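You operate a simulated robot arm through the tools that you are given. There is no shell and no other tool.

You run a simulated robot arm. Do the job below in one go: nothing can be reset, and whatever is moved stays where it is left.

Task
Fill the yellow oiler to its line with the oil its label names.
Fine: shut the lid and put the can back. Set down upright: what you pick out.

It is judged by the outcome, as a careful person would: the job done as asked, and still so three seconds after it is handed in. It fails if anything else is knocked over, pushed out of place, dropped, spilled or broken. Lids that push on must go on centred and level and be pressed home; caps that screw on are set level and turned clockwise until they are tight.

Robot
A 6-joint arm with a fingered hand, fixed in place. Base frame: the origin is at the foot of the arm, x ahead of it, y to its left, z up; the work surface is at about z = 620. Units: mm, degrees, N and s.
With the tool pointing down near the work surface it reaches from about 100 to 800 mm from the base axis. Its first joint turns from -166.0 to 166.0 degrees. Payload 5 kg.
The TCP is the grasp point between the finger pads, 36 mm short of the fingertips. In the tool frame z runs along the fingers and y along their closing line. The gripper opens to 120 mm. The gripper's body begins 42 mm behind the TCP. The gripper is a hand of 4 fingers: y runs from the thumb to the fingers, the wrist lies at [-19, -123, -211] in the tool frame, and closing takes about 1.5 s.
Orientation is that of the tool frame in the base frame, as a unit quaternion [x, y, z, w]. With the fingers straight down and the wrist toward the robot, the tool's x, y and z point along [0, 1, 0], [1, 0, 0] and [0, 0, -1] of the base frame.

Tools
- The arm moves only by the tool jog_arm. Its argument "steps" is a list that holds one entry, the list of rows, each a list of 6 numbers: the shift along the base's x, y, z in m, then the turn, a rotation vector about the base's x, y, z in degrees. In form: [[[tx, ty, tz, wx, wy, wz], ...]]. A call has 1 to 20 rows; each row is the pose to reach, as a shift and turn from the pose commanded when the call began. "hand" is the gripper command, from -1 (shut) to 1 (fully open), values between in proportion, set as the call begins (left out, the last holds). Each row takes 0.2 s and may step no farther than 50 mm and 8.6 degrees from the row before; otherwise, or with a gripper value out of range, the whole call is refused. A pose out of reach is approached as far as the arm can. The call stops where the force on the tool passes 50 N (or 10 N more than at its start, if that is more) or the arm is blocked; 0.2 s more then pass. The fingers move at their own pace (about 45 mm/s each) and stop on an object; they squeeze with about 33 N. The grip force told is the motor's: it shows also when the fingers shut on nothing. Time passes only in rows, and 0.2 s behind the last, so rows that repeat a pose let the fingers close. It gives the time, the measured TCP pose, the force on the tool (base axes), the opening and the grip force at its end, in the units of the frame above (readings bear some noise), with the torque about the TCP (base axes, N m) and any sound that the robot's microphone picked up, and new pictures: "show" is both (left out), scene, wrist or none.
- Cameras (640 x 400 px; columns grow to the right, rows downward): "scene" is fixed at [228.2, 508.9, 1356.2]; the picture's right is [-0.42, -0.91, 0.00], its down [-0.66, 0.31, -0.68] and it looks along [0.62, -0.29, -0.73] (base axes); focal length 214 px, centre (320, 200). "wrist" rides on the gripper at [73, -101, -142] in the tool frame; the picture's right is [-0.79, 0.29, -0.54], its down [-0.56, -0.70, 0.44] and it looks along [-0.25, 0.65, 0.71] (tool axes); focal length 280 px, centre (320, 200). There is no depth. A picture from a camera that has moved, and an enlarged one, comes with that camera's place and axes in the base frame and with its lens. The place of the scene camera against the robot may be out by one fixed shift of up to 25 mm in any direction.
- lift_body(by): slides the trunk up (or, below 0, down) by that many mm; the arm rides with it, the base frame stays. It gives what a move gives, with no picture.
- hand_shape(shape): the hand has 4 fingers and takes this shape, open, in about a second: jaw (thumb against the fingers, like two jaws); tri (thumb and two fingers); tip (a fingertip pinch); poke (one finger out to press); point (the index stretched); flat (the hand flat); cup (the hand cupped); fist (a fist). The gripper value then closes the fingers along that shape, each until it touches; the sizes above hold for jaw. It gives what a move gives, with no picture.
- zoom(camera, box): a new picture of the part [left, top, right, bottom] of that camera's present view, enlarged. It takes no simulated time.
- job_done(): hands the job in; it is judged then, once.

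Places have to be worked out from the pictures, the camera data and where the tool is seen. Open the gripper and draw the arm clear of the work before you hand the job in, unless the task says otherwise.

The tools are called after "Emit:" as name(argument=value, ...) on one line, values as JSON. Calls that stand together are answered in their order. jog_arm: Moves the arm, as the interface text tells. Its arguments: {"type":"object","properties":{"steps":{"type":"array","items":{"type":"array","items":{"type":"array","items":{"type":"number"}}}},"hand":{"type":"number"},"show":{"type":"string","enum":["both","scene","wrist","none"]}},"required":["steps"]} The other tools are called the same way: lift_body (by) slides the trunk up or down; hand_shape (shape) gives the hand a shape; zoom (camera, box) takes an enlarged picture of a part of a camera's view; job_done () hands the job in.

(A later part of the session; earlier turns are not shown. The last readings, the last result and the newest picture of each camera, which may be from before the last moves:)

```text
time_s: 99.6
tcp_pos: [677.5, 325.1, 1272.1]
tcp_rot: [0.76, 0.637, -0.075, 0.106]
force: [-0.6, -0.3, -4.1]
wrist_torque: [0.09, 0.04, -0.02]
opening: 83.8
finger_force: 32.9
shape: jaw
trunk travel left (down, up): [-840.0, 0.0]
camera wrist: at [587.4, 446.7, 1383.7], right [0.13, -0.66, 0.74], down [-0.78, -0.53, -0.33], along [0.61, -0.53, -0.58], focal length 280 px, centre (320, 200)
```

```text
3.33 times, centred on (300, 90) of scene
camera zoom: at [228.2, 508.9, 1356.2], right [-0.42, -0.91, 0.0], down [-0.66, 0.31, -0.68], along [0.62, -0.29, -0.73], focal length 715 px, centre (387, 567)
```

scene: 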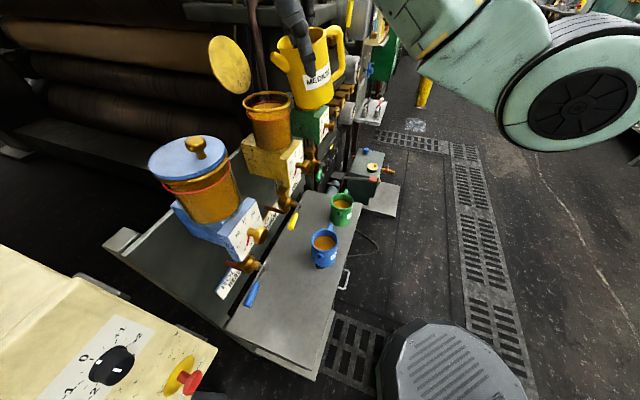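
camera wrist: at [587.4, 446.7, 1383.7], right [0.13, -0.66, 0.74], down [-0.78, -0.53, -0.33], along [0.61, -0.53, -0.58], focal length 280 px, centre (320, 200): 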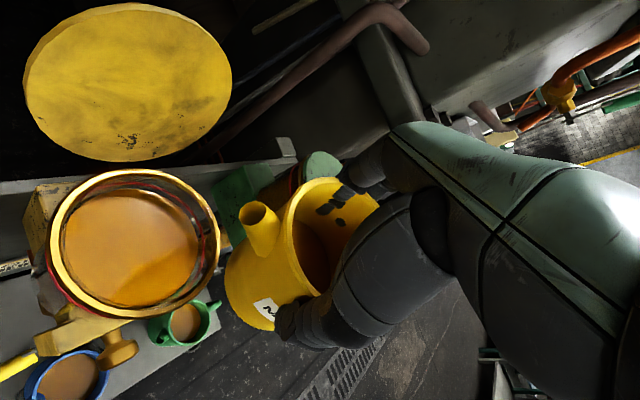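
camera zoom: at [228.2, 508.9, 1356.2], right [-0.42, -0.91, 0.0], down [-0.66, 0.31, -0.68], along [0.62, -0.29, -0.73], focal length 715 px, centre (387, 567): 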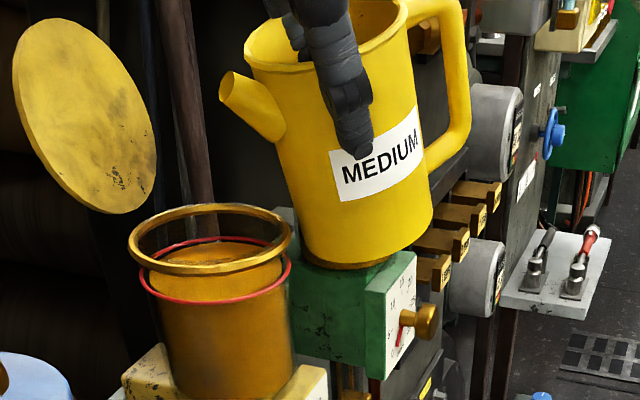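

Let me check the settled level closely before leaving.

Emit:
zoom(camera="scene", box=[256, 88, 294, 126])

Emit:
zoom(camera="wrist", box=[20, 160, 240, 340])

```text
10.53 times, centred on (275, 107) of scene
camera zoom: at [228.2, 508.9, 1356.2], right [-0.42, -0.91, 0.0], down [-0.66, 0.31, -0.68], along [0.62, -0.29, -0.73], focal length 2258 px, centre (794, 1179)
```

zoom: 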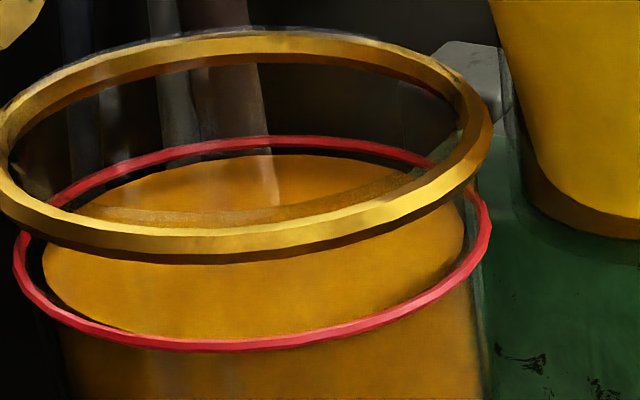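

```text
2.22 times, centred on (130, 250) of wrist
camera zoom: at [587.4, 446.7, 1383.7], right [0.13, -0.66, 0.74], down [-0.78, -0.53, -0.33], along [0.61, -0.53, -0.58], focal length 623 px, centre (742, 89)
```

zoom: 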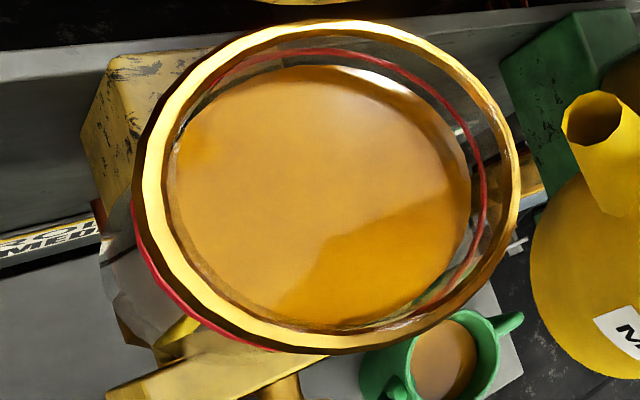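

The level is on the line. I back the can away from the oiler along the approach path and bring it upright.

Emit:
jog_arm(steps=[[[0.0008, -0.01, 0.0, 0, 0, 0], [0.002, -0.026, 0.0, 0, 0, 0], [0.0034, -0.045, 0.0, 0, 0, 0], [0.005, -0.066, 0.0, 0, 0, 0], [0.0067, -0.088, 0.0, 0, 0, 0], [0.0085, -0.11, -0.002, 0, 0, 0], [0.01, -0.13, -0.006, 0, 0, 0], [0.01, -0.135, -0.016, 3, 0.23, 0], [0.005, -0.145, -0.03, 6, 0.46, 0], [0.0, -0.157, -0.05, 9, 0.69, 0], [-0.005, -0.169, -0.072, 12, 0.93, 0], [-0.01, -0.18, -0.096, 14, 1.08, 0], [-0.015, -0.186, -0.12, 14.96, 1.16, 0]]], show="both")

```text
time_s: 102.4
tcp_pos: [661.0, 137.9, 1153.6]
tcp_rot: [0.767, 0.641, 0.001, 0.001]
force: [0.1, 0.4, -4.2]
wrist_torque: [0.04, 0.02, -0.04]
opening: 84.0
finger_force: 33.0
shape: jaw
trunk travel left (down, up): [-840.0, 0.0]
camera wrist: at [574.9, 226.9, 1293.6], right [0.14, -0.83, 0.54], down [-0.79, -0.43, -0.44], along [0.6, -0.36, -0.71], focal length 280 px, centre (320, 200)
```

scene: 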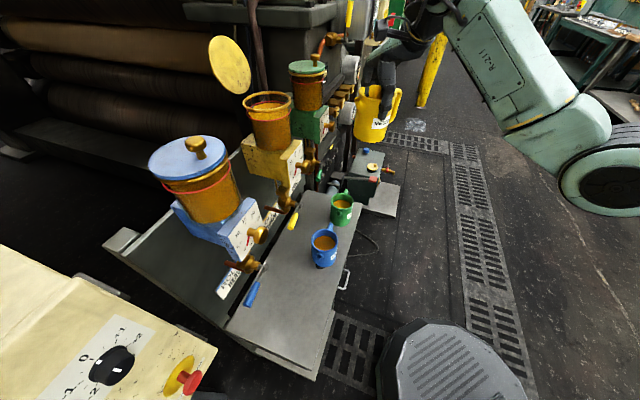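
wrist: 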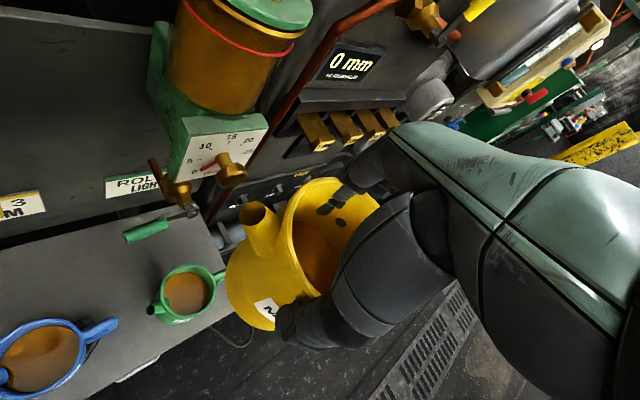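

Upright and level with all oil in place. I carry the can back along the same route to in front of its place on the table.

Emit:
jog_arm(steps=[[[-0.016, 0.014, -0.014, 0, 0, 2], [-0.032, 0.028, -0.028, 0, 0, 4], [-0.048, 0.042, -0.042, 0, 0, 6], [-0.064, 0.056, -0.056, 0, 0, 8], [-0.08, 0.07, -0.07, 0, 0, 10], [-0.096, 0.09, -0.077, 0, 0, 12], [-0.112, 0.11, -0.084, 0, 0, 14], [-0.128, 0.13, -0.09, 0, 0, 16], [-0.144, 0.15, -0.097, 0, 0, 18], [-0.16, 0.17, -0.104, 0, 0, 20], [-0.179, 0.186, -0.107, 0, 0, 22.5], [-0.198, 0.203, -0.111, 0, 0, 25], [-0.217, 0.219, -0.114, 0, 0, 27.5], [-0.237, 0.235, -0.117, 0, 0, 30], [-0.256, 0.252, -0.12, 0, 0, 32.5], [-0.2755, 0.269, -0.123, 0, 0, 35]]], show="scene")

Emit:
lift_body(by=-230)

```text
time_s: 105.8
tcp_pos: [385.7, 408.3, 1028.5]
tcp_rot: [0.538, 0.843, 0.001, 0.0]
force: [-0.8, 0.5, -4.5]
wrist_torque: [0.04, 0.05, 0.0]
opening: 83.9
finger_force: 33.0
shape: jaw
trunk travel left (down, up): [-840.0, 0.0]
```

scene: 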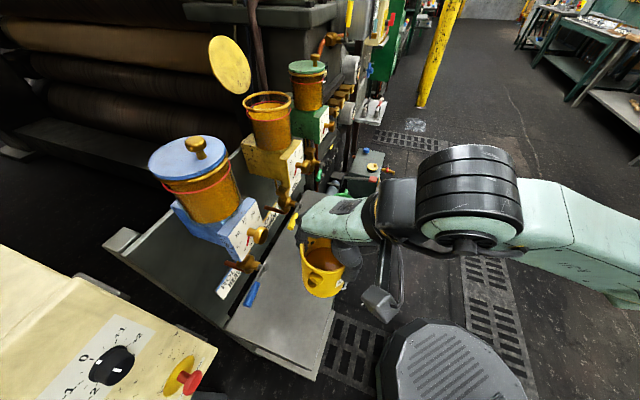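

```text
time_s: 108.2
tcp_pos: [386.3, 407.5, 799.8]
tcp_rot: [0.538, 0.843, 0.0, 0.0]
force: [0.4, -0.7, -4.0]
wrist_torque: [0.06, 0.07, 0.01]
opening: 83.9
finger_force: 32.9
shape: jaw
trunk travel left (down, up): [-610.0, 230.0]
```

I lower the can back onto its spot, watching for contact with the table.

Emit:
jog_arm(steps=[[[0.004, 0.004, -0.004, 0, 0, 1], [0.01, 0.011, -0.012, 0, 0, 2], [0.018, 0.02, -0.023, 0, 0, 3], [0.026, 0.028, -0.034, 0, 0, 4], [0.031, 0.034, -0.045, 0, 0, 5], [0.0345, 0.0378, -0.056, 0, 0, 5], [0.0345, 0.0378, -0.064, 0, 0, 5], [0.0345, 0.0378, -0.07, 0, 0, 5], [0.0345, 0.0378, -0.0745, 0, 0, 5], [0.0345, 0.0378, -0.0765, 0, 0, 5]]], show="both")

Emit:
zoom(camera="wrist", box=[200, 150, 420, 370])

Emit:
zoom(camera="scene", box=[265, 250, 345, 340])

```text
time_s: 110.4
tcp_pos: [420.0, 445.0, 723.7]
tcp_rot: [0.501, 0.866, 0.002, -0.001]
force: [-1.2, 0.7, 5.7]
wrist_torque: [-0.21, 0.32, -0.02]
opening: 84.2
finger_force: 33.3
shape: jaw
trunk travel left (down, up): [-610.0, 230.0]
camera wrist: at [296.7, 456.7, 864.8], right [0.64, -0.54, 0.54], down [-0.33, -0.83, -0.45], along [0.69, 0.11, -0.71], focal length 280 px, centre (320, 200)
```

scene: 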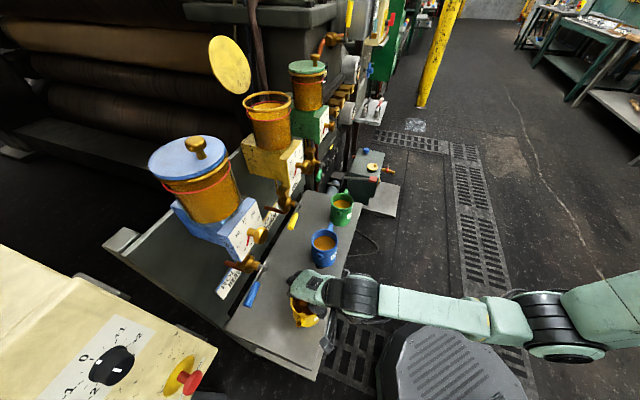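
wrist: 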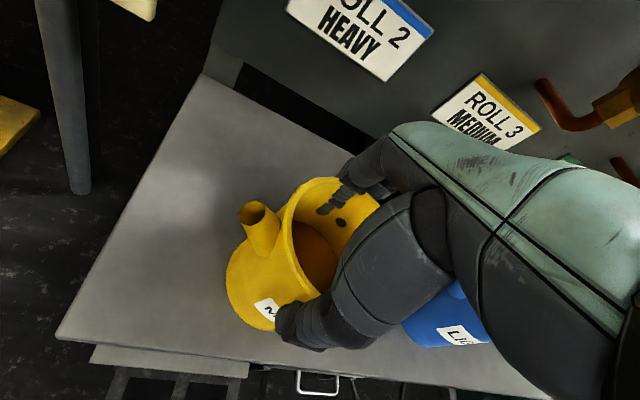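

```text
1.82 times, centred on (310, 260) of wrist
camera zoom: at [296.7, 456.7, 864.8], right [0.64, -0.54, 0.54], down [-0.33, -0.83, -0.45], along [0.69, 0.11, -0.71], focal length 510 px, centre (338, 91)
```

zoom: 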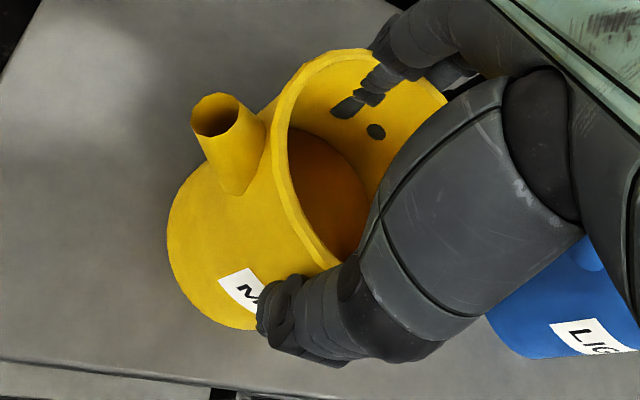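

```text
4.44 times, centred on (305, 295) of scene
camera zoom: at [228.2, 508.9, 1356.2], right [-0.42, -0.91, 0.0], down [-0.66, 0.31, -0.68], along [0.62, -0.29, -0.73], focal length 953 px, centre (387, -222)
```

zoom: 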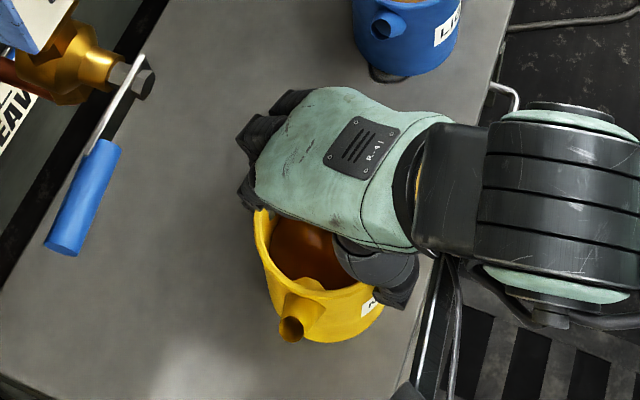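

The can is resting on the table (table pushing up), at the same spot as before. I open the hand slowly.

Emit:
jog_arm(steps=[[[0, 0, 0.0005, 0, 0, 0], [0, 0, 0.001, 0, 0, 0], [0, 0, 0.001, 0, 0, 0], [0, 0, 0.001, 0, 0, 0], [0, 0, 0.001, 0, 0, 0], [0, 0, 0.001, 0, 0, 0]]], hand=1, show="both")

```text
time_s: 111.8
tcp_pos: [421.6, 444.8, 724.5]
tcp_rot: [0.501, 0.866, 0.001, -0.001]
force: [-0.3, 0.8, 0.2]
wrist_torque: [-0.01, 0.0, 0.0]
opening: 119.6
finger_force: 0.0
shape: jaw
trunk travel left (down, up): [-610.0, 230.0]
camera wrist: at [297.0, 456.6, 864.5], right [0.64, -0.54, 0.54], down [-0.33, -0.83, -0.44], along [0.69, 0.11, -0.71], focal length 280 px, centre (320, 200)
```

scene: 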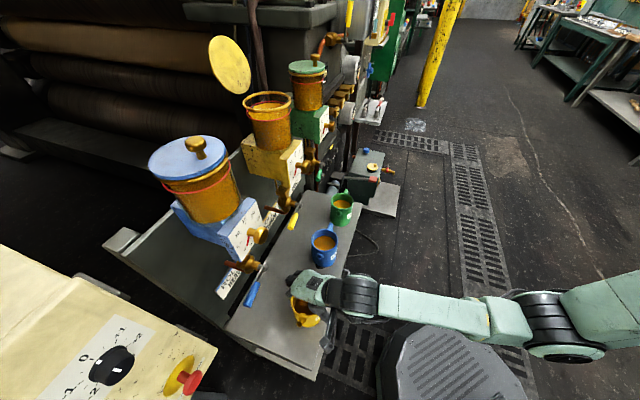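
wrist: 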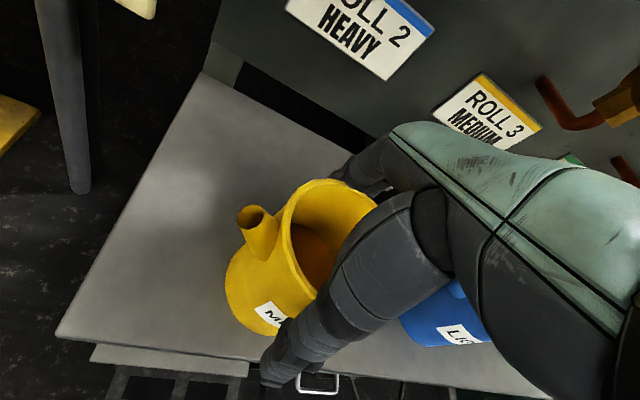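

Released with no load. I rise straight up off the can.

Emit:
jog_arm(steps=[[[0, 0, 0.01, 0, 0, 0], [0, 0, 0.02, 0, 0, 0], [0, 0, 0.032, 0, 0, 0], [0, 0, 0.046, 0, 0, 0], [0, 0, 0.06, 0, 0, 0], [0, 0, 0.08, 0, 0, 0]]], show="both")

Emit:
zoom(camera="scene", box=[265, 250, 345, 340])

```text
time_s: 113.2
tcp_pos: [420.5, 444.9, 803.8]
tcp_rot: [0.502, 0.865, 0.001, 0.0]
force: [0.1, 0.3, -0.5]
wrist_torque: [0.01, 0.01, -0.01]
opening: 119.5
finger_force: 0.0
shape: jaw
trunk travel left (down, up): [-610.0, 230.0]
camera wrist: at [296.1, 457.0, 944.7], right [0.64, -0.54, 0.54], down [-0.33, -0.83, -0.44], along [0.69, 0.11, -0.71], focal length 280 px, centre (320, 200)
```

scene: 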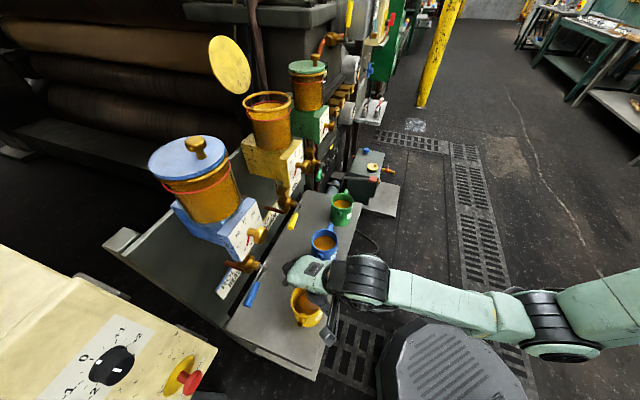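
wrist: 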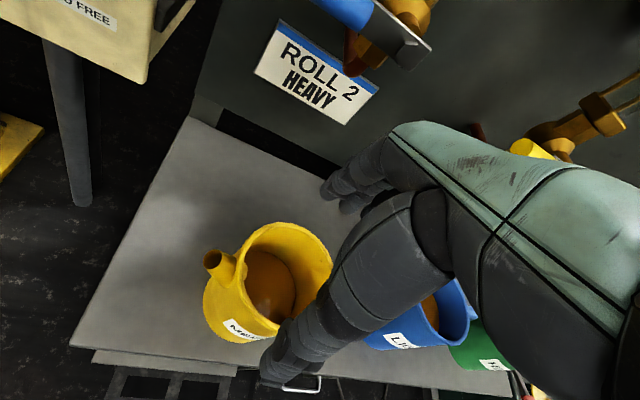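

```text
4.44 times, centred on (305, 295) of scene
camera zoom: at [228.2, 508.9, 1356.2], right [-0.42, -0.91, 0.0], down [-0.66, 0.31, -0.68], along [0.62, -0.29, -0.73], focal length 953 px, centre (387, -222)
```

zoom: 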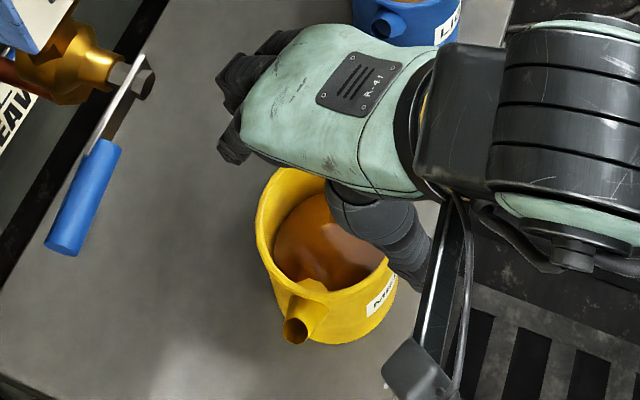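

The can stands upright where it was, with no spill. Now for the lid: I go back to the front, raise the trunk and set the three-finger shape again.

Emit:
jog_arm(steps=[[[0.012, -0.02, 0.002, 0, 0, -3], [0.024, -0.041, 0.004, 0, 0, -6], [0.036, -0.062, 0.006, 0, 0, -9], [0.048, -0.082, 0.008, 0, 0, -12], [0.06, -0.103, 0.01, 0, 0, -15], [0.072, -0.123, 0.012, 0, 0, -18], [0.084, -0.144, 0.014, 0, 0, -21], [0.096, -0.164, 0.016, 0, 0, -24], [0.108, -0.185, 0.016, 0, 0, -27], [0.119, -0.205, 0.016, 0, 0, -30]]], show="none")

Emit:
lift_body(by=230)

Emit:
hand_shape(shape="tri")

Emit:
zoom(camera="scene", box=[160, 20, 360, 340])

```text
time_s: 115.4
tcp_pos: [539.3, 239.2, 818.8]
tcp_rot: [0.707, 0.707, 0.001, -0.001]
force: [-0.1, -0.6, 0.2]
wrist_torque: [-0.02, -0.01, 0.0]
opening: 119.5
finger_force: 0.2
shape: jaw
trunk travel left (down, up): [-610.0, 230.0]
```

```text
time_s: 117.8
tcp_pos: [539.5, 239.4, 1049.8]
tcp_rot: [0.708, 0.706, 0.0, -0.002]
force: [-0.1, 0.8, 0.1]
wrist_torque: [-0.03, -0.02, 0.01]
opening: 119.5
finger_force: 0.1
shape: jaw
trunk travel left (down, up): [-840.0, 0.0]
```

```text
time_s: 118.7
tcp_pos: [539.9, 239.9, 1050.5]
tcp_rot: [0.708, 0.706, 0.001, 0.0]
force: [0.1, -0.1, -0.7]
wrist_torque: [0.02, 0.01, -0.01]
opening: 120.0
finger_force: 0.0
shape: tri
trunk travel left (down, up): [-840.0, 0.0]
```

```text
1.25 times, centred on (260, 180) of scene
camera zoom: at [228.2, 508.9, 1356.2], right [-0.42, -0.91, 0.0], down [-0.66, 0.31, -0.68], along [0.62, -0.29, -0.73], focal length 268 px, centre (395, 225)
```

zoom: 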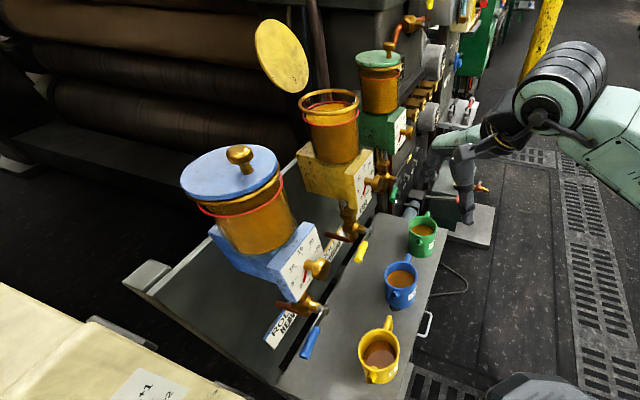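

All three cans stand in place. I return above the lid along the path used before.

Emit:
jog_arm(steps=[[[0.016, 0.016, 0.033, 0, 0, 0], [0.033, 0.033, 0.066, 0, 0, 0], [0.05, 0.05, 0.1, 0, 0, 0], [0.066, 0.075, 0.132, 0, 0, 0], [0.083, 0.1, 0.165, 0, 0, 0], [0.099, 0.126, 0.197, 0, 0, 0], [0.116, 0.151, 0.23, 0, 0, 0], [0.132, 0.176, 0.262, 0, 0, 0], [0.149, 0.201, 0.295, 0, 0, 0], [0.165, 0.226, 0.327, 0, 0, 0]]], hand=0.2, show="both")

Emit:
zoom(camera="wrist", box=[160, 220, 360, 400])

```text
time_s: 120.9
tcp_pos: [703.5, 467.4, 1376.6]
tcp_rot: [0.708, 0.707, 0.0, 0.0]
force: [0.2, 0.4, -1.0]
wrist_torque: [-0.03, -0.04, -0.02]
opening: 72.3
finger_force: 0.1
shape: tri
trunk travel left (down, up): [-840.0, 0.0]
camera wrist: at [603.5, 539.0, 1517.2], right [0.29, -0.79, 0.54], down [-0.7, -0.56, -0.44], along [0.65, -0.25, -0.71], focal length 280 px, centre (320, 200)
```

scene: 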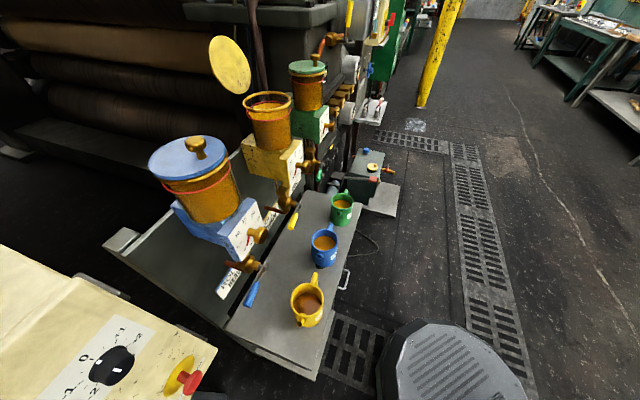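
wrist: 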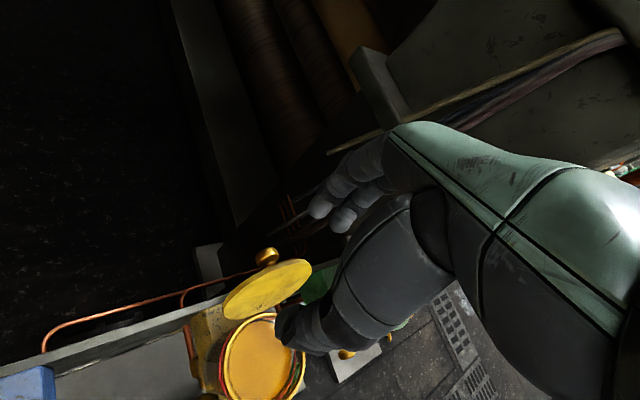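

```text
2.22 times, centred on (260, 310) of wrist
camera zoom: at [603.5, 539.0, 1517.2], right [0.29, -0.79, 0.54], down [-0.7, -0.56, -0.44], along [0.65, -0.25, -0.71], focal length 623 px, centre (453, -44)
```

zoom: 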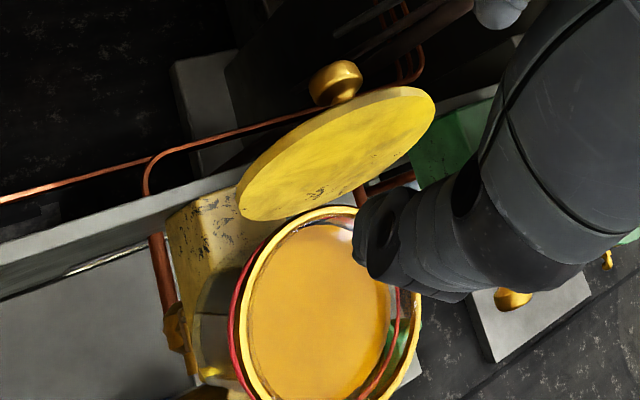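

The lid leans back about 97° open. To close it gently I'll straddle its top edge — thumb in front, fingers behind, clear of the knob — pull it just past upright and let it lean on the thumb on the way down. I orient the hand above it first.

Emit:
jog_arm(steps=[[[0.0046, -0.007, 0, 3.25, -3.8, 2.48], [0.0092, -0.014, 0, 6.5, -7.6, 4.96], [0.0137, -0.0211, 0, 9.77, -11.4, 7.43], [0.0183, -0.0282, 0, 13.02, -15.21, 9.91], [0.0183, -0.0282, 0, 13.02, -15.21, 9.91]]], show="both")

Emit:
zoom(camera="scene", box=[185, 0, 325, 110])

Emit:
zoom(camera="wrist", box=[160, 160, 400, 400])

```text
time_s: 122.1
tcp_pos: [715.4, 449.0, 1376.0]
tcp_rot: [0.64, 0.748, 0.173, 0.023]
force: [-0.3, 0.1, -0.6]
wrist_torque: [-0.01, 0.01, 0.01]
opening: 72.5
finger_force: 0.1
shape: tri
out of reach, approached as far as the arm can: row 4, 5
trunk travel left (down, up): [-840.0, 0.0]
camera wrist: at [569.6, 474.1, 1492.5], right [0.28, -0.85, 0.44], down [-0.45, -0.52, -0.72], along [0.85, 0.0, -0.53], focal length 280 px, centre (320, 200)
```

scene: 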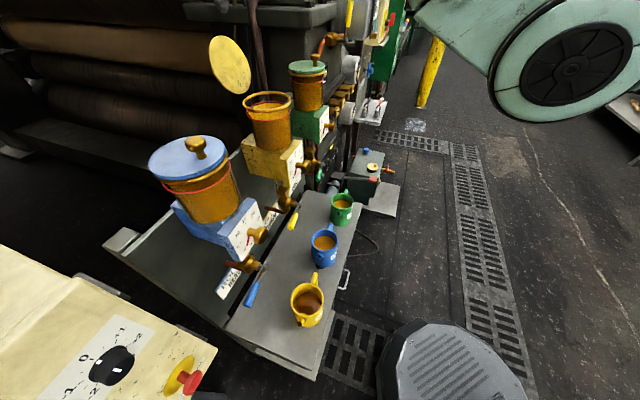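
wrist: 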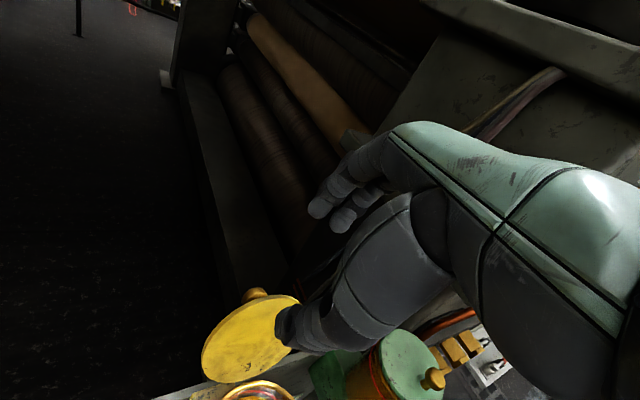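

```text
3.64 times, centred on (255, 55) of scene
camera zoom: at [228.2, 508.9, 1356.2], right [-0.42, -0.91, 0.0], down [-0.66, 0.31, -0.68], along [0.62, -0.29, -0.73], focal length 780 px, centre (556, 727)
```

zoom: 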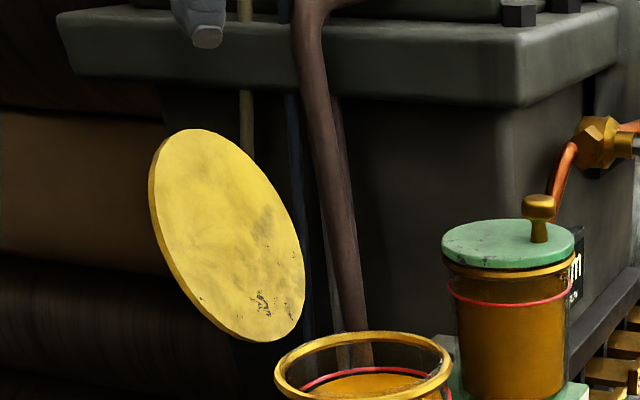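

```text
1.67 times, centred on (280, 280) of wrist
camera zoom: at [569.6, 474.1, 1492.5], right [0.28, -0.85, 0.44], down [-0.45, -0.52, -0.72], along [0.85, 0.0, -0.53], focal length 467 px, centre (387, 67)
```

zoom: 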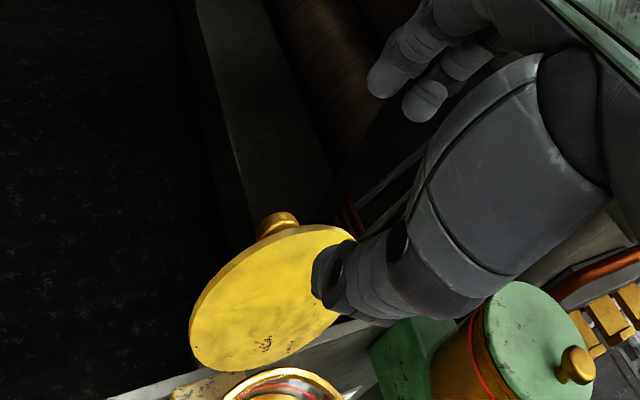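

The pose is at the arm's limit only at this height, and the straddle alignment looks right (fingers behind, thumb in front, right of the knob). I descend part-way with a 64 mm opening and check the reach again.

Emit:
jog_arm(steps=[[[-0.001, -0.002, -0.01, 0, 0, 0], [-0.002, -0.004, -0.02, 0, 0, 0], [-0.003, -0.006, -0.03, 0, 0, 0], [-0.0042, -0.0078, -0.04, 0, 0, 0], [-0.0042, -0.0078, -0.045, 0, 0, 0]]], hand=0.07, show="both")

Emit:
zoom(camera="scene", box=[185, 0, 325, 110])

Emit:
zoom(camera="wrist", box=[160, 160, 400, 400])

```text
time_s: 123.3
tcp_pos: [706.0, 449.4, 1330.0]
tcp_rot: [0.638, 0.75, 0.174, 0.019]
force: [0.7, 0.1, 0.4]
wrist_torque: [-0.01, -0.01, -0.01]
opening: 64.5
finger_force: 0.0
shape: tri
out of reach, approached as far as the arm can: row 1, 2, 3, 4, 5
trunk travel left (down, up): [-840.0, 0.0]
camera wrist: at [560.6, 472.4, 1447.4], right [0.28, -0.85, 0.44], down [-0.45, -0.52, -0.72], along [0.85, 0.01, -0.53], focal length 280 px, centre (320, 200)
```

scene: 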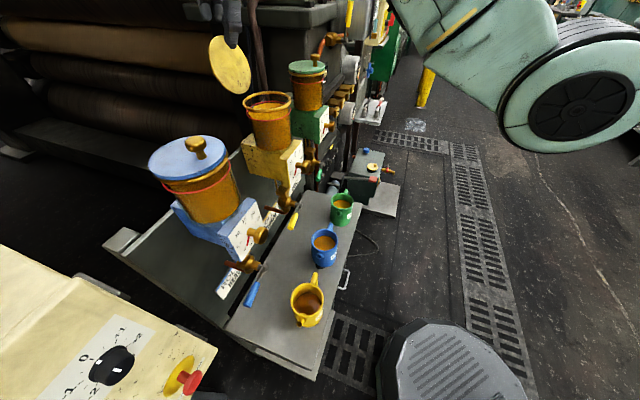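
wrist: 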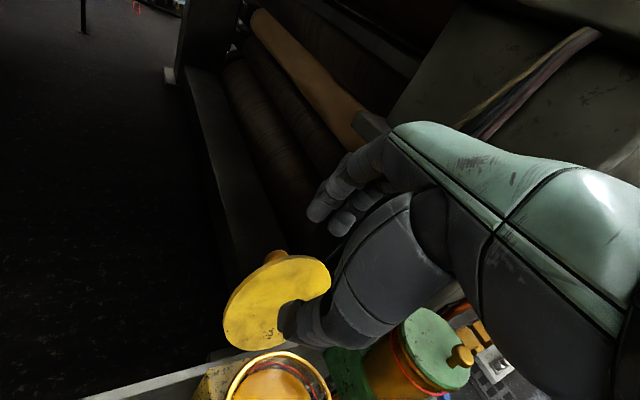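

```text
3.64 times, centred on (255, 55) of scene
camera zoom: at [228.2, 508.9, 1356.2], right [-0.42, -0.91, 0.0], down [-0.66, 0.31, -0.68], along [0.62, -0.29, -0.73], focal length 780 px, centre (556, 727)
```

zoom: 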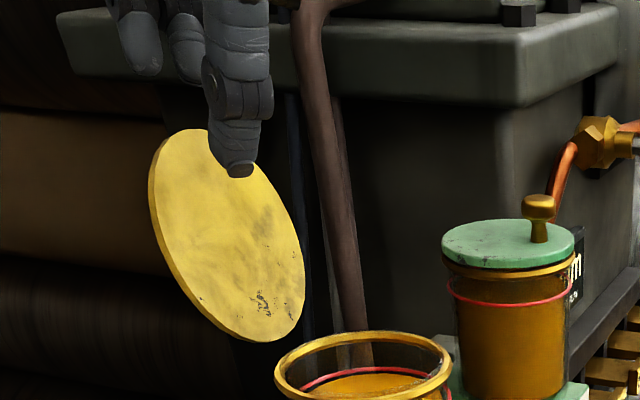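

```text
1.67 times, centred on (280, 280) of wrist
camera zoom: at [560.6, 472.4, 1447.4], right [0.28, -0.85, 0.44], down [-0.45, -0.52, -0.72], along [0.85, 0.01, -0.53], focal length 467 px, centre (387, 67)
```

zoom: 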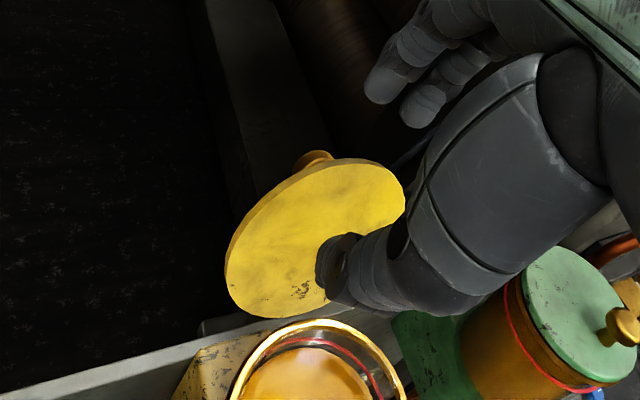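

The hand straddles the lid top nicely, but this tilt is at the arm's limit. I reduce the forward tilt by 10° and re-centre.

Emit:
jog_arm(steps=[[[0.0015, -0.002, 0, -2.4, 2.3, 0], [0.003, -0.005, 0, -4.8, 4.6, 0], [0.0045, -0.008, 0, -7.14, 7.0, 0], [0.0045, -0.008, 0, -7.14, 7.0, 0]]], show="scene")

Emit:
zoom(camera="scene", box=[185, 0, 325, 110])

Emit:
zoom(camera="wrist", box=[160, 160, 400, 400])

```text
time_s: 124.3
tcp_pos: [708.2, 444.3, 1330.5]
tcp_rot: [0.644, 0.76, 0.087, 0.011]
force: [0.0, -0.4, -0.1]
wrist_torque: [-0.02, 0.03, -0.03]
opening: 64.9
finger_force: 0.0
shape: tri
out of reach, approached as far as the arm can: row 1, 2, 3, 4
trunk travel left (down, up): [-840.0, 0.0]
```

scene: 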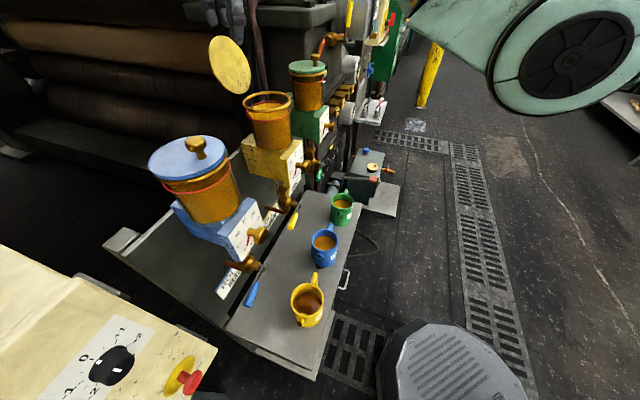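

```text
3.64 times, centred on (255, 55) of scene
camera zoom: at [228.2, 508.9, 1356.2], right [-0.42, -0.91, 0.0], down [-0.66, 0.31, -0.68], along [0.62, -0.29, -0.73], focal length 780 px, centre (556, 727)
```

zoom: 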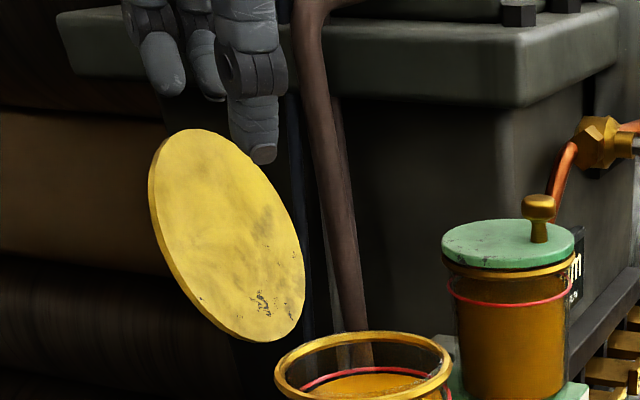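

```text
1.67 times, centred on (280, 280) of wrist
camera zoom: at [578.7, 481.5, 1460.6], right [0.35, -0.79, 0.5], down [-0.53, -0.61, -0.59], along [0.77, -0.06, -0.63], focal length 467 px, centre (387, 67)
```

zoom: 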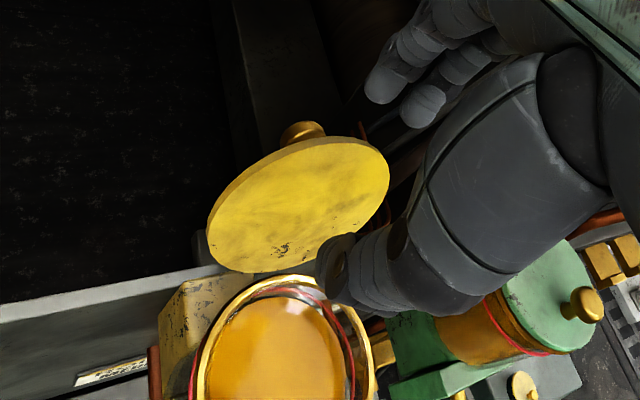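

Close to target but still on the limit; I take off 6° of yaw, shift slightly back and descend to straddle the lid's edge.

Emit:
jog_arm(steps=[[[0.001, 0.0005, 0, 0, 0, -3], [0.0029, 0.0011, 0, 0, 0, -6], [0.0029, 0.0011, -0.008, 0, 0, -6], [0.0029, 0.0011, -0.016, 0, 0, -6], [0.0029, 0.0011, -0.022, 0, 0, -6]]], show="scene")

Emit:
zoom(camera="scene", box=[185, 0, 325, 110])

Emit:
zoom(camera="wrist", box=[160, 160, 400, 400])

```text
time_s: 125.5
tcp_pos: [711.3, 445.0, 1307.6]
tcp_rot: [0.68, 0.728, 0.088, 0.011]
force: [-0.2, -0.7, 0.7]
wrist_torque: [-0.02, 0.0, 0.0]
opening: 64.8
finger_force: 0.2
shape: tri
trunk travel left (down, up): [-840.0, 0.0]
```

scene: 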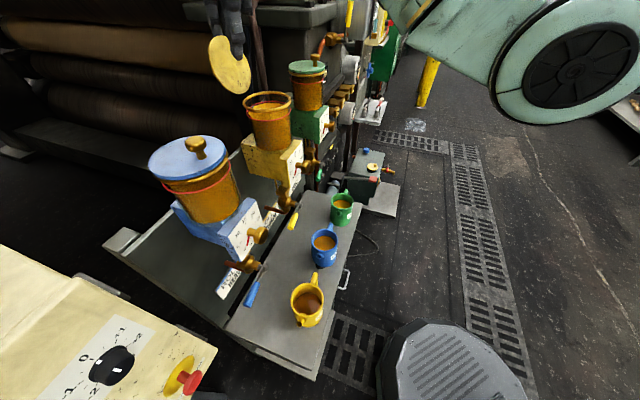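

```text
3.64 times, centred on (255, 55) of scene
camera zoom: at [228.2, 508.9, 1356.2], right [-0.42, -0.91, 0.0], down [-0.66, 0.31, -0.68], along [0.62, -0.29, -0.73], focal length 780 px, centre (556, 727)
```

zoom: 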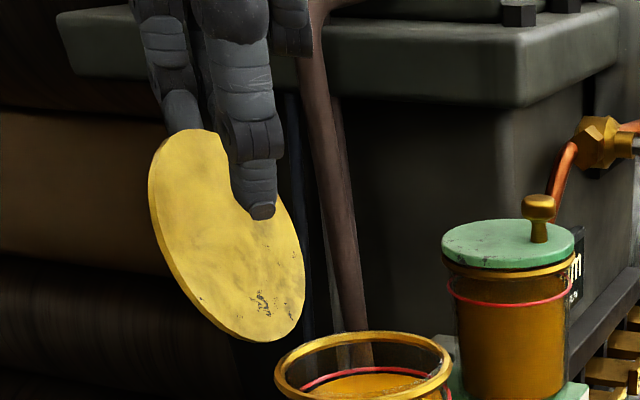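

```text
1.67 times, centred on (280, 280) of wrist
camera zoom: at [586.3, 494.2, 1439.4], right [0.27, -0.83, 0.49], down [-0.59, -0.55, -0.59], along [0.76, -0.13, -0.64], focal length 467 px, centre (387, 67)
```

zoom: 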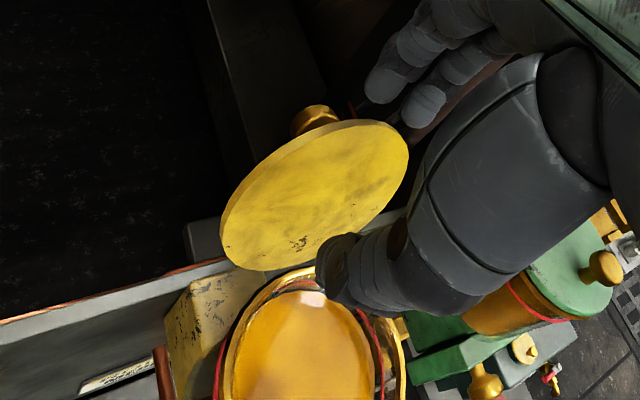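

The pose is now comfortably in reach with the thumb in front and both fingers behind, right of the knob. I lower 15 mm more.

Emit:
jog_arm(steps=[[[0, 0, -0.005, 0, 0, 0], [0, 0, -0.01, 0, 0, 0], [0, 0, -0.015, 0, 0, 0], [0, 0, -0.015, 0, 0, 0]]], show="scene")

Emit:
zoom(camera="scene", box=[185, 0, 325, 110])

Emit:
zoom(camera="wrist", box=[200, 160, 400, 360])

```text
time_s: 126.5
tcp_pos: [710.7, 445.9, 1293.5]
tcp_rot: [0.679, 0.729, 0.088, 0.011]
force: [-1.5, -0.5, 0.5]
wrist_torque: [-0.03, -0.04, 0.01]
opening: 64.8
finger_force: 0.1
shape: tri
trunk travel left (down, up): [-840.0, 0.0]
```

scene: 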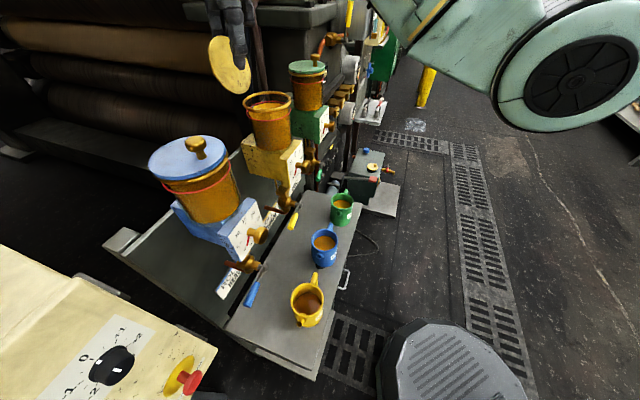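

```text
3.64 times, centred on (255, 55) of scene
camera zoom: at [228.2, 508.9, 1356.2], right [-0.42, -0.91, 0.0], down [-0.66, 0.31, -0.68], along [0.62, -0.29, -0.73], focal length 780 px, centre (556, 727)
```

zoom: 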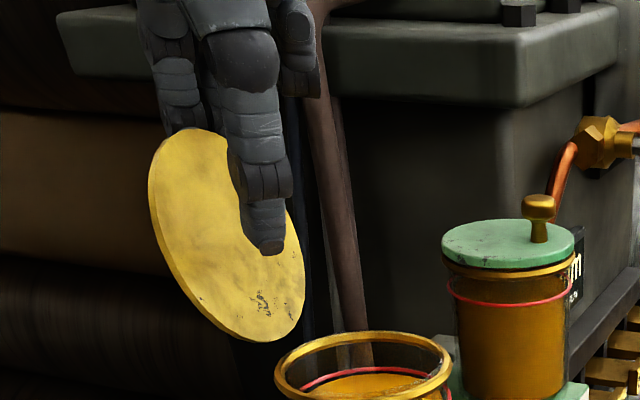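

```text
2.00 times, centred on (300, 260) of wrist
camera zoom: at [586.4, 493.9, 1424.4], right [0.27, -0.83, 0.49], down [-0.59, -0.55, -0.59], along [0.76, -0.13, -0.64], focal length 561 px, centre (360, 80)
```

zoom: 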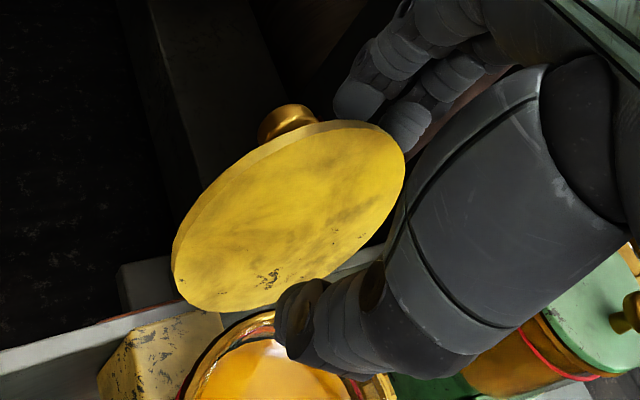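

The fingers sit behind the lid's upper edge and the thumb in front. I narrow the hand slightly and pull towards the robot in small steps to bring the lid just past upright onto the thumb.

Emit:
jog_arm(steps=[[[0, 0, 0, 0, 0, 0], [-0.0035, -0.0036, 0, 0, 0, 0], [-0.007, -0.0071, 0, 0, 0, 0], [-0.0105, -0.0107, 0.0005, 0, 0, 0], [-0.014, -0.0143, 0.0005, 0, 0, 0], [-0.0175, -0.0179, 0.0005, 0, 0, 0], [-0.0175, -0.0179, 0.0005, 0, 0, 0]]], hand=-0.067, show="scene")

Emit:
zoom(camera="scene", box=[185, 0, 325, 110])

Emit:
zoom(camera="wrist", box=[200, 160, 400, 360])

```text
time_s: 128.1
tcp_pos: [693.2, 426.7, 1292.9]
tcp_rot: [0.68, 0.728, 0.087, 0.01]
force: [-0.4, 0.6, -0.6]
wrist_torque: [-0.03, -0.02, -0.02]
opening: 56.6
finger_force: 0.1
shape: tri
trunk travel left (down, up): [-840.0, 0.0]
```

scene: 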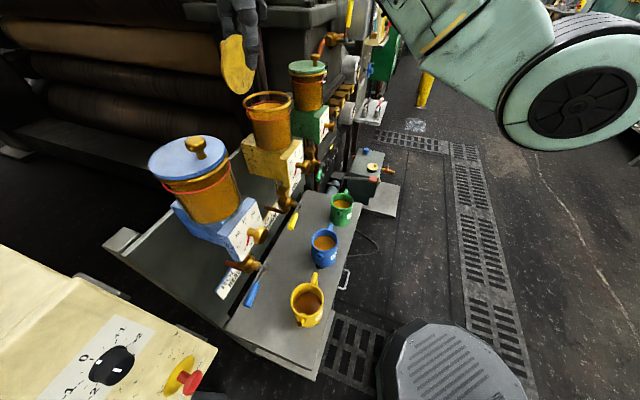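

```text
3.64 times, centred on (255, 55) of scene
camera zoom: at [228.2, 508.9, 1356.2], right [-0.42, -0.91, 0.0], down [-0.66, 0.31, -0.68], along [0.62, -0.29, -0.73], focal length 780 px, centre (556, 727)
```

zoom: 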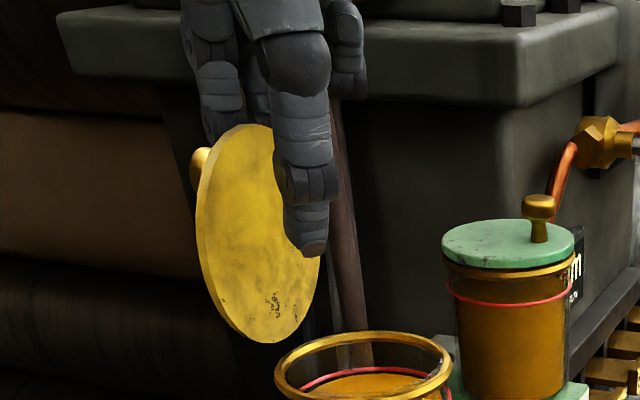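

```text
2.00 times, centred on (300, 260) of wrist
camera zoom: at [568.9, 476.2, 1424.6], right [0.27, -0.83, 0.49], down [-0.59, -0.55, -0.59], along [0.76, -0.13, -0.64], focal length 561 px, centre (360, 80)
```

zoom: 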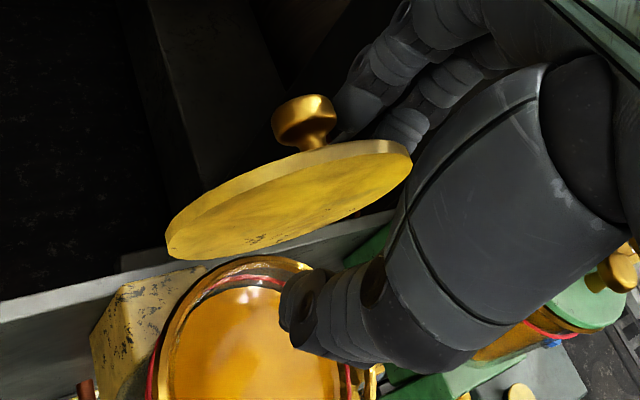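

The lid is coming forward (around 82°). I continue pulling gently until it tips onto the thumb.

Emit:
jog_arm(steps=[[[-0.0025, -0.0025, 0, 0, 0, 0], [-0.005, -0.005, 0, 0, 0, 0], [-0.0075, -0.0076, 0, 0, 0, 0], [-0.01, -0.0102, 0, 0, 0, 0], [-0.01, -0.0102, 0, 0, 0, 0]]], show="scene")

Emit:
zoom(camera="scene", box=[185, 0, 325, 110])

Emit:
zoom(camera="wrist", box=[200, 160, 400, 360])

```text
time_s: 129.3
tcp_pos: [683.6, 415.9, 1293.6]
tcp_rot: [0.68, 0.728, 0.087, 0.011]
force: [0.2, 0.0, -0.9]
wrist_torque: [-0.02, -0.01, 0.03]
opening: 56.5
finger_force: 0.1
shape: tri
trunk travel left (down, up): [-840.0, 0.0]
```

scene: 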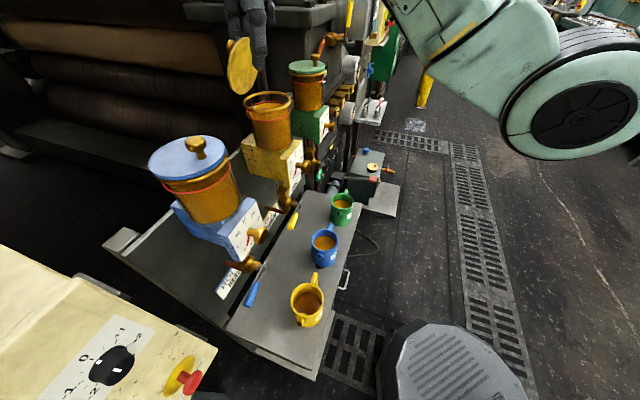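

```text
3.64 times, centred on (255, 55) of scene
camera zoom: at [228.2, 508.9, 1356.2], right [-0.42, -0.91, 0.0], down [-0.66, 0.31, -0.68], along [0.62, -0.29, -0.73], focal length 780 px, centre (556, 727)
```

zoom: 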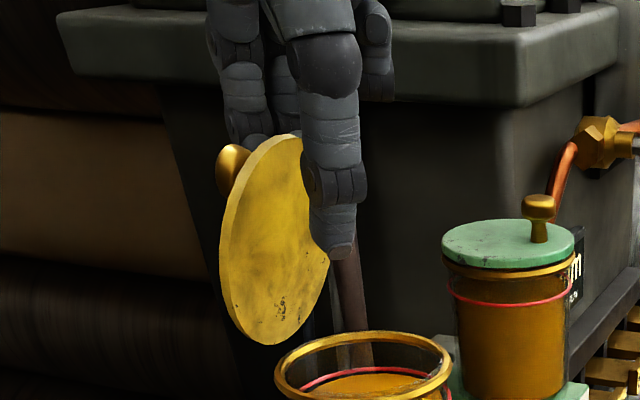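

```text
2.00 times, centred on (300, 260) of wrist
camera zoom: at [558.9, 466.0, 1424.8], right [0.27, -0.83, 0.49], down [-0.59, -0.55, -0.59], along [0.76, -0.13, -0.64], focal length 561 px, centre (360, 80)
```

zoom: 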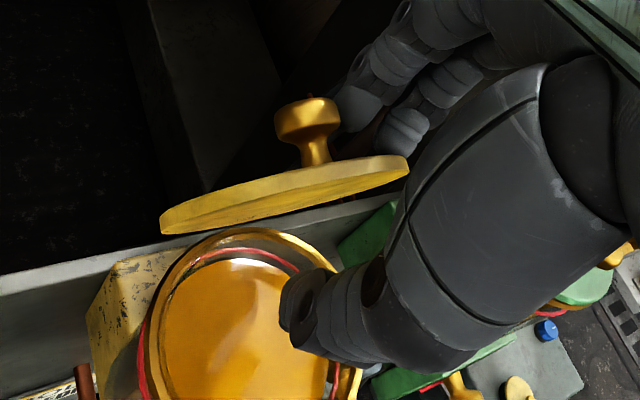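

The lid is now about 70° and leaning forward, force near zero. I guide it further down with the thumb in front.

Emit:
jog_arm(steps=[[[-0.002, -0.002, -0.0008, 0, 0, 0], [-0.0039, -0.0039, -0.0016, 0, 0, 0], [-0.006, -0.0061, -0.0026, 0, 0, 0], [-0.0081, -0.0082, -0.0036, 0, 0, 0], [-0.0102, -0.0104, -0.0056, 0, 0, 0], [-0.0123, -0.0125, -0.0076, 0, 0, 0], [-0.0144, -0.0146, -0.01, 0, 0, 0], [-0.0164, -0.0168, -0.0126, 0, 0, 0]]], show="scene")

Emit:
zoom(camera="scene", box=[205, 10, 345, 120])

Emit:
zoom(camera="wrist", box=[180, 140, 400, 360])

```text
time_s: 131.1
tcp_pos: [667.1, 399.1, 1280.2]
tcp_rot: [0.68, 0.728, 0.087, 0.011]
force: [0.2, 0.4, -0.3]
wrist_torque: [0.03, 0.0, 0.0]
opening: 56.4
finger_force: 0.1
shape: tri
trunk travel left (down, up): [-840.0, 0.0]
```

scene: 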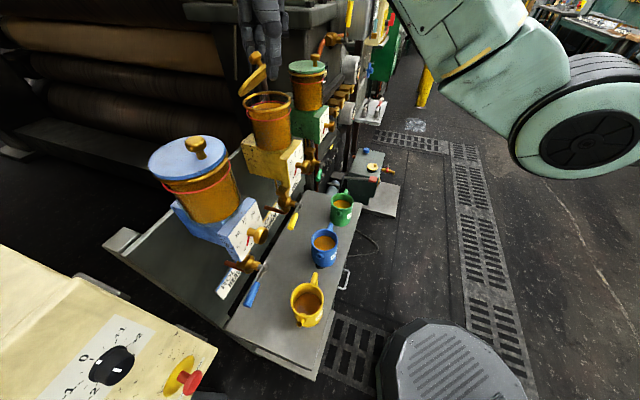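

```text
3.64 times, centred on (275, 65) of scene
camera zoom: at [228.2, 508.9, 1356.2], right [-0.42, -0.91, 0.0], down [-0.66, 0.31, -0.68], along [0.62, -0.29, -0.73], focal length 780 px, centre (484, 691)
```

zoom: 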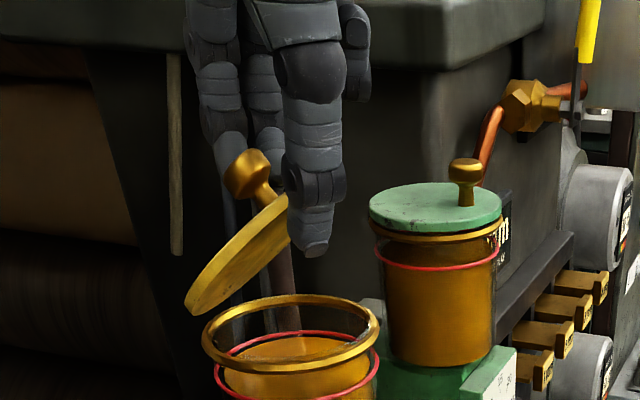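

```text
1.82 times, centred on (290, 250) of wrist
camera zoom: at [542.6, 449.0, 1412.4], right [0.27, -0.83, 0.49], down [-0.59, -0.55, -0.59], along [0.76, -0.13, -0.64], focal length 510 px, centre (374, 109)
```

zoom: 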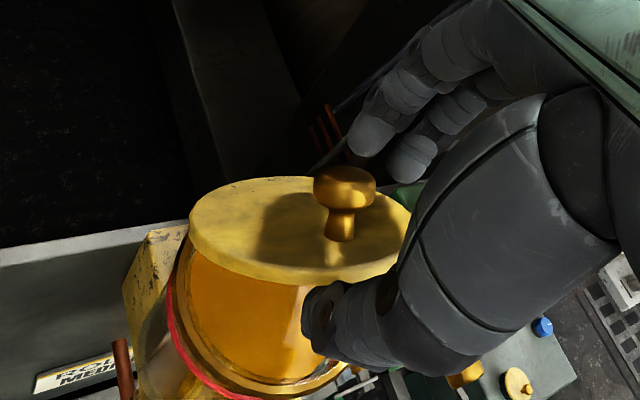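

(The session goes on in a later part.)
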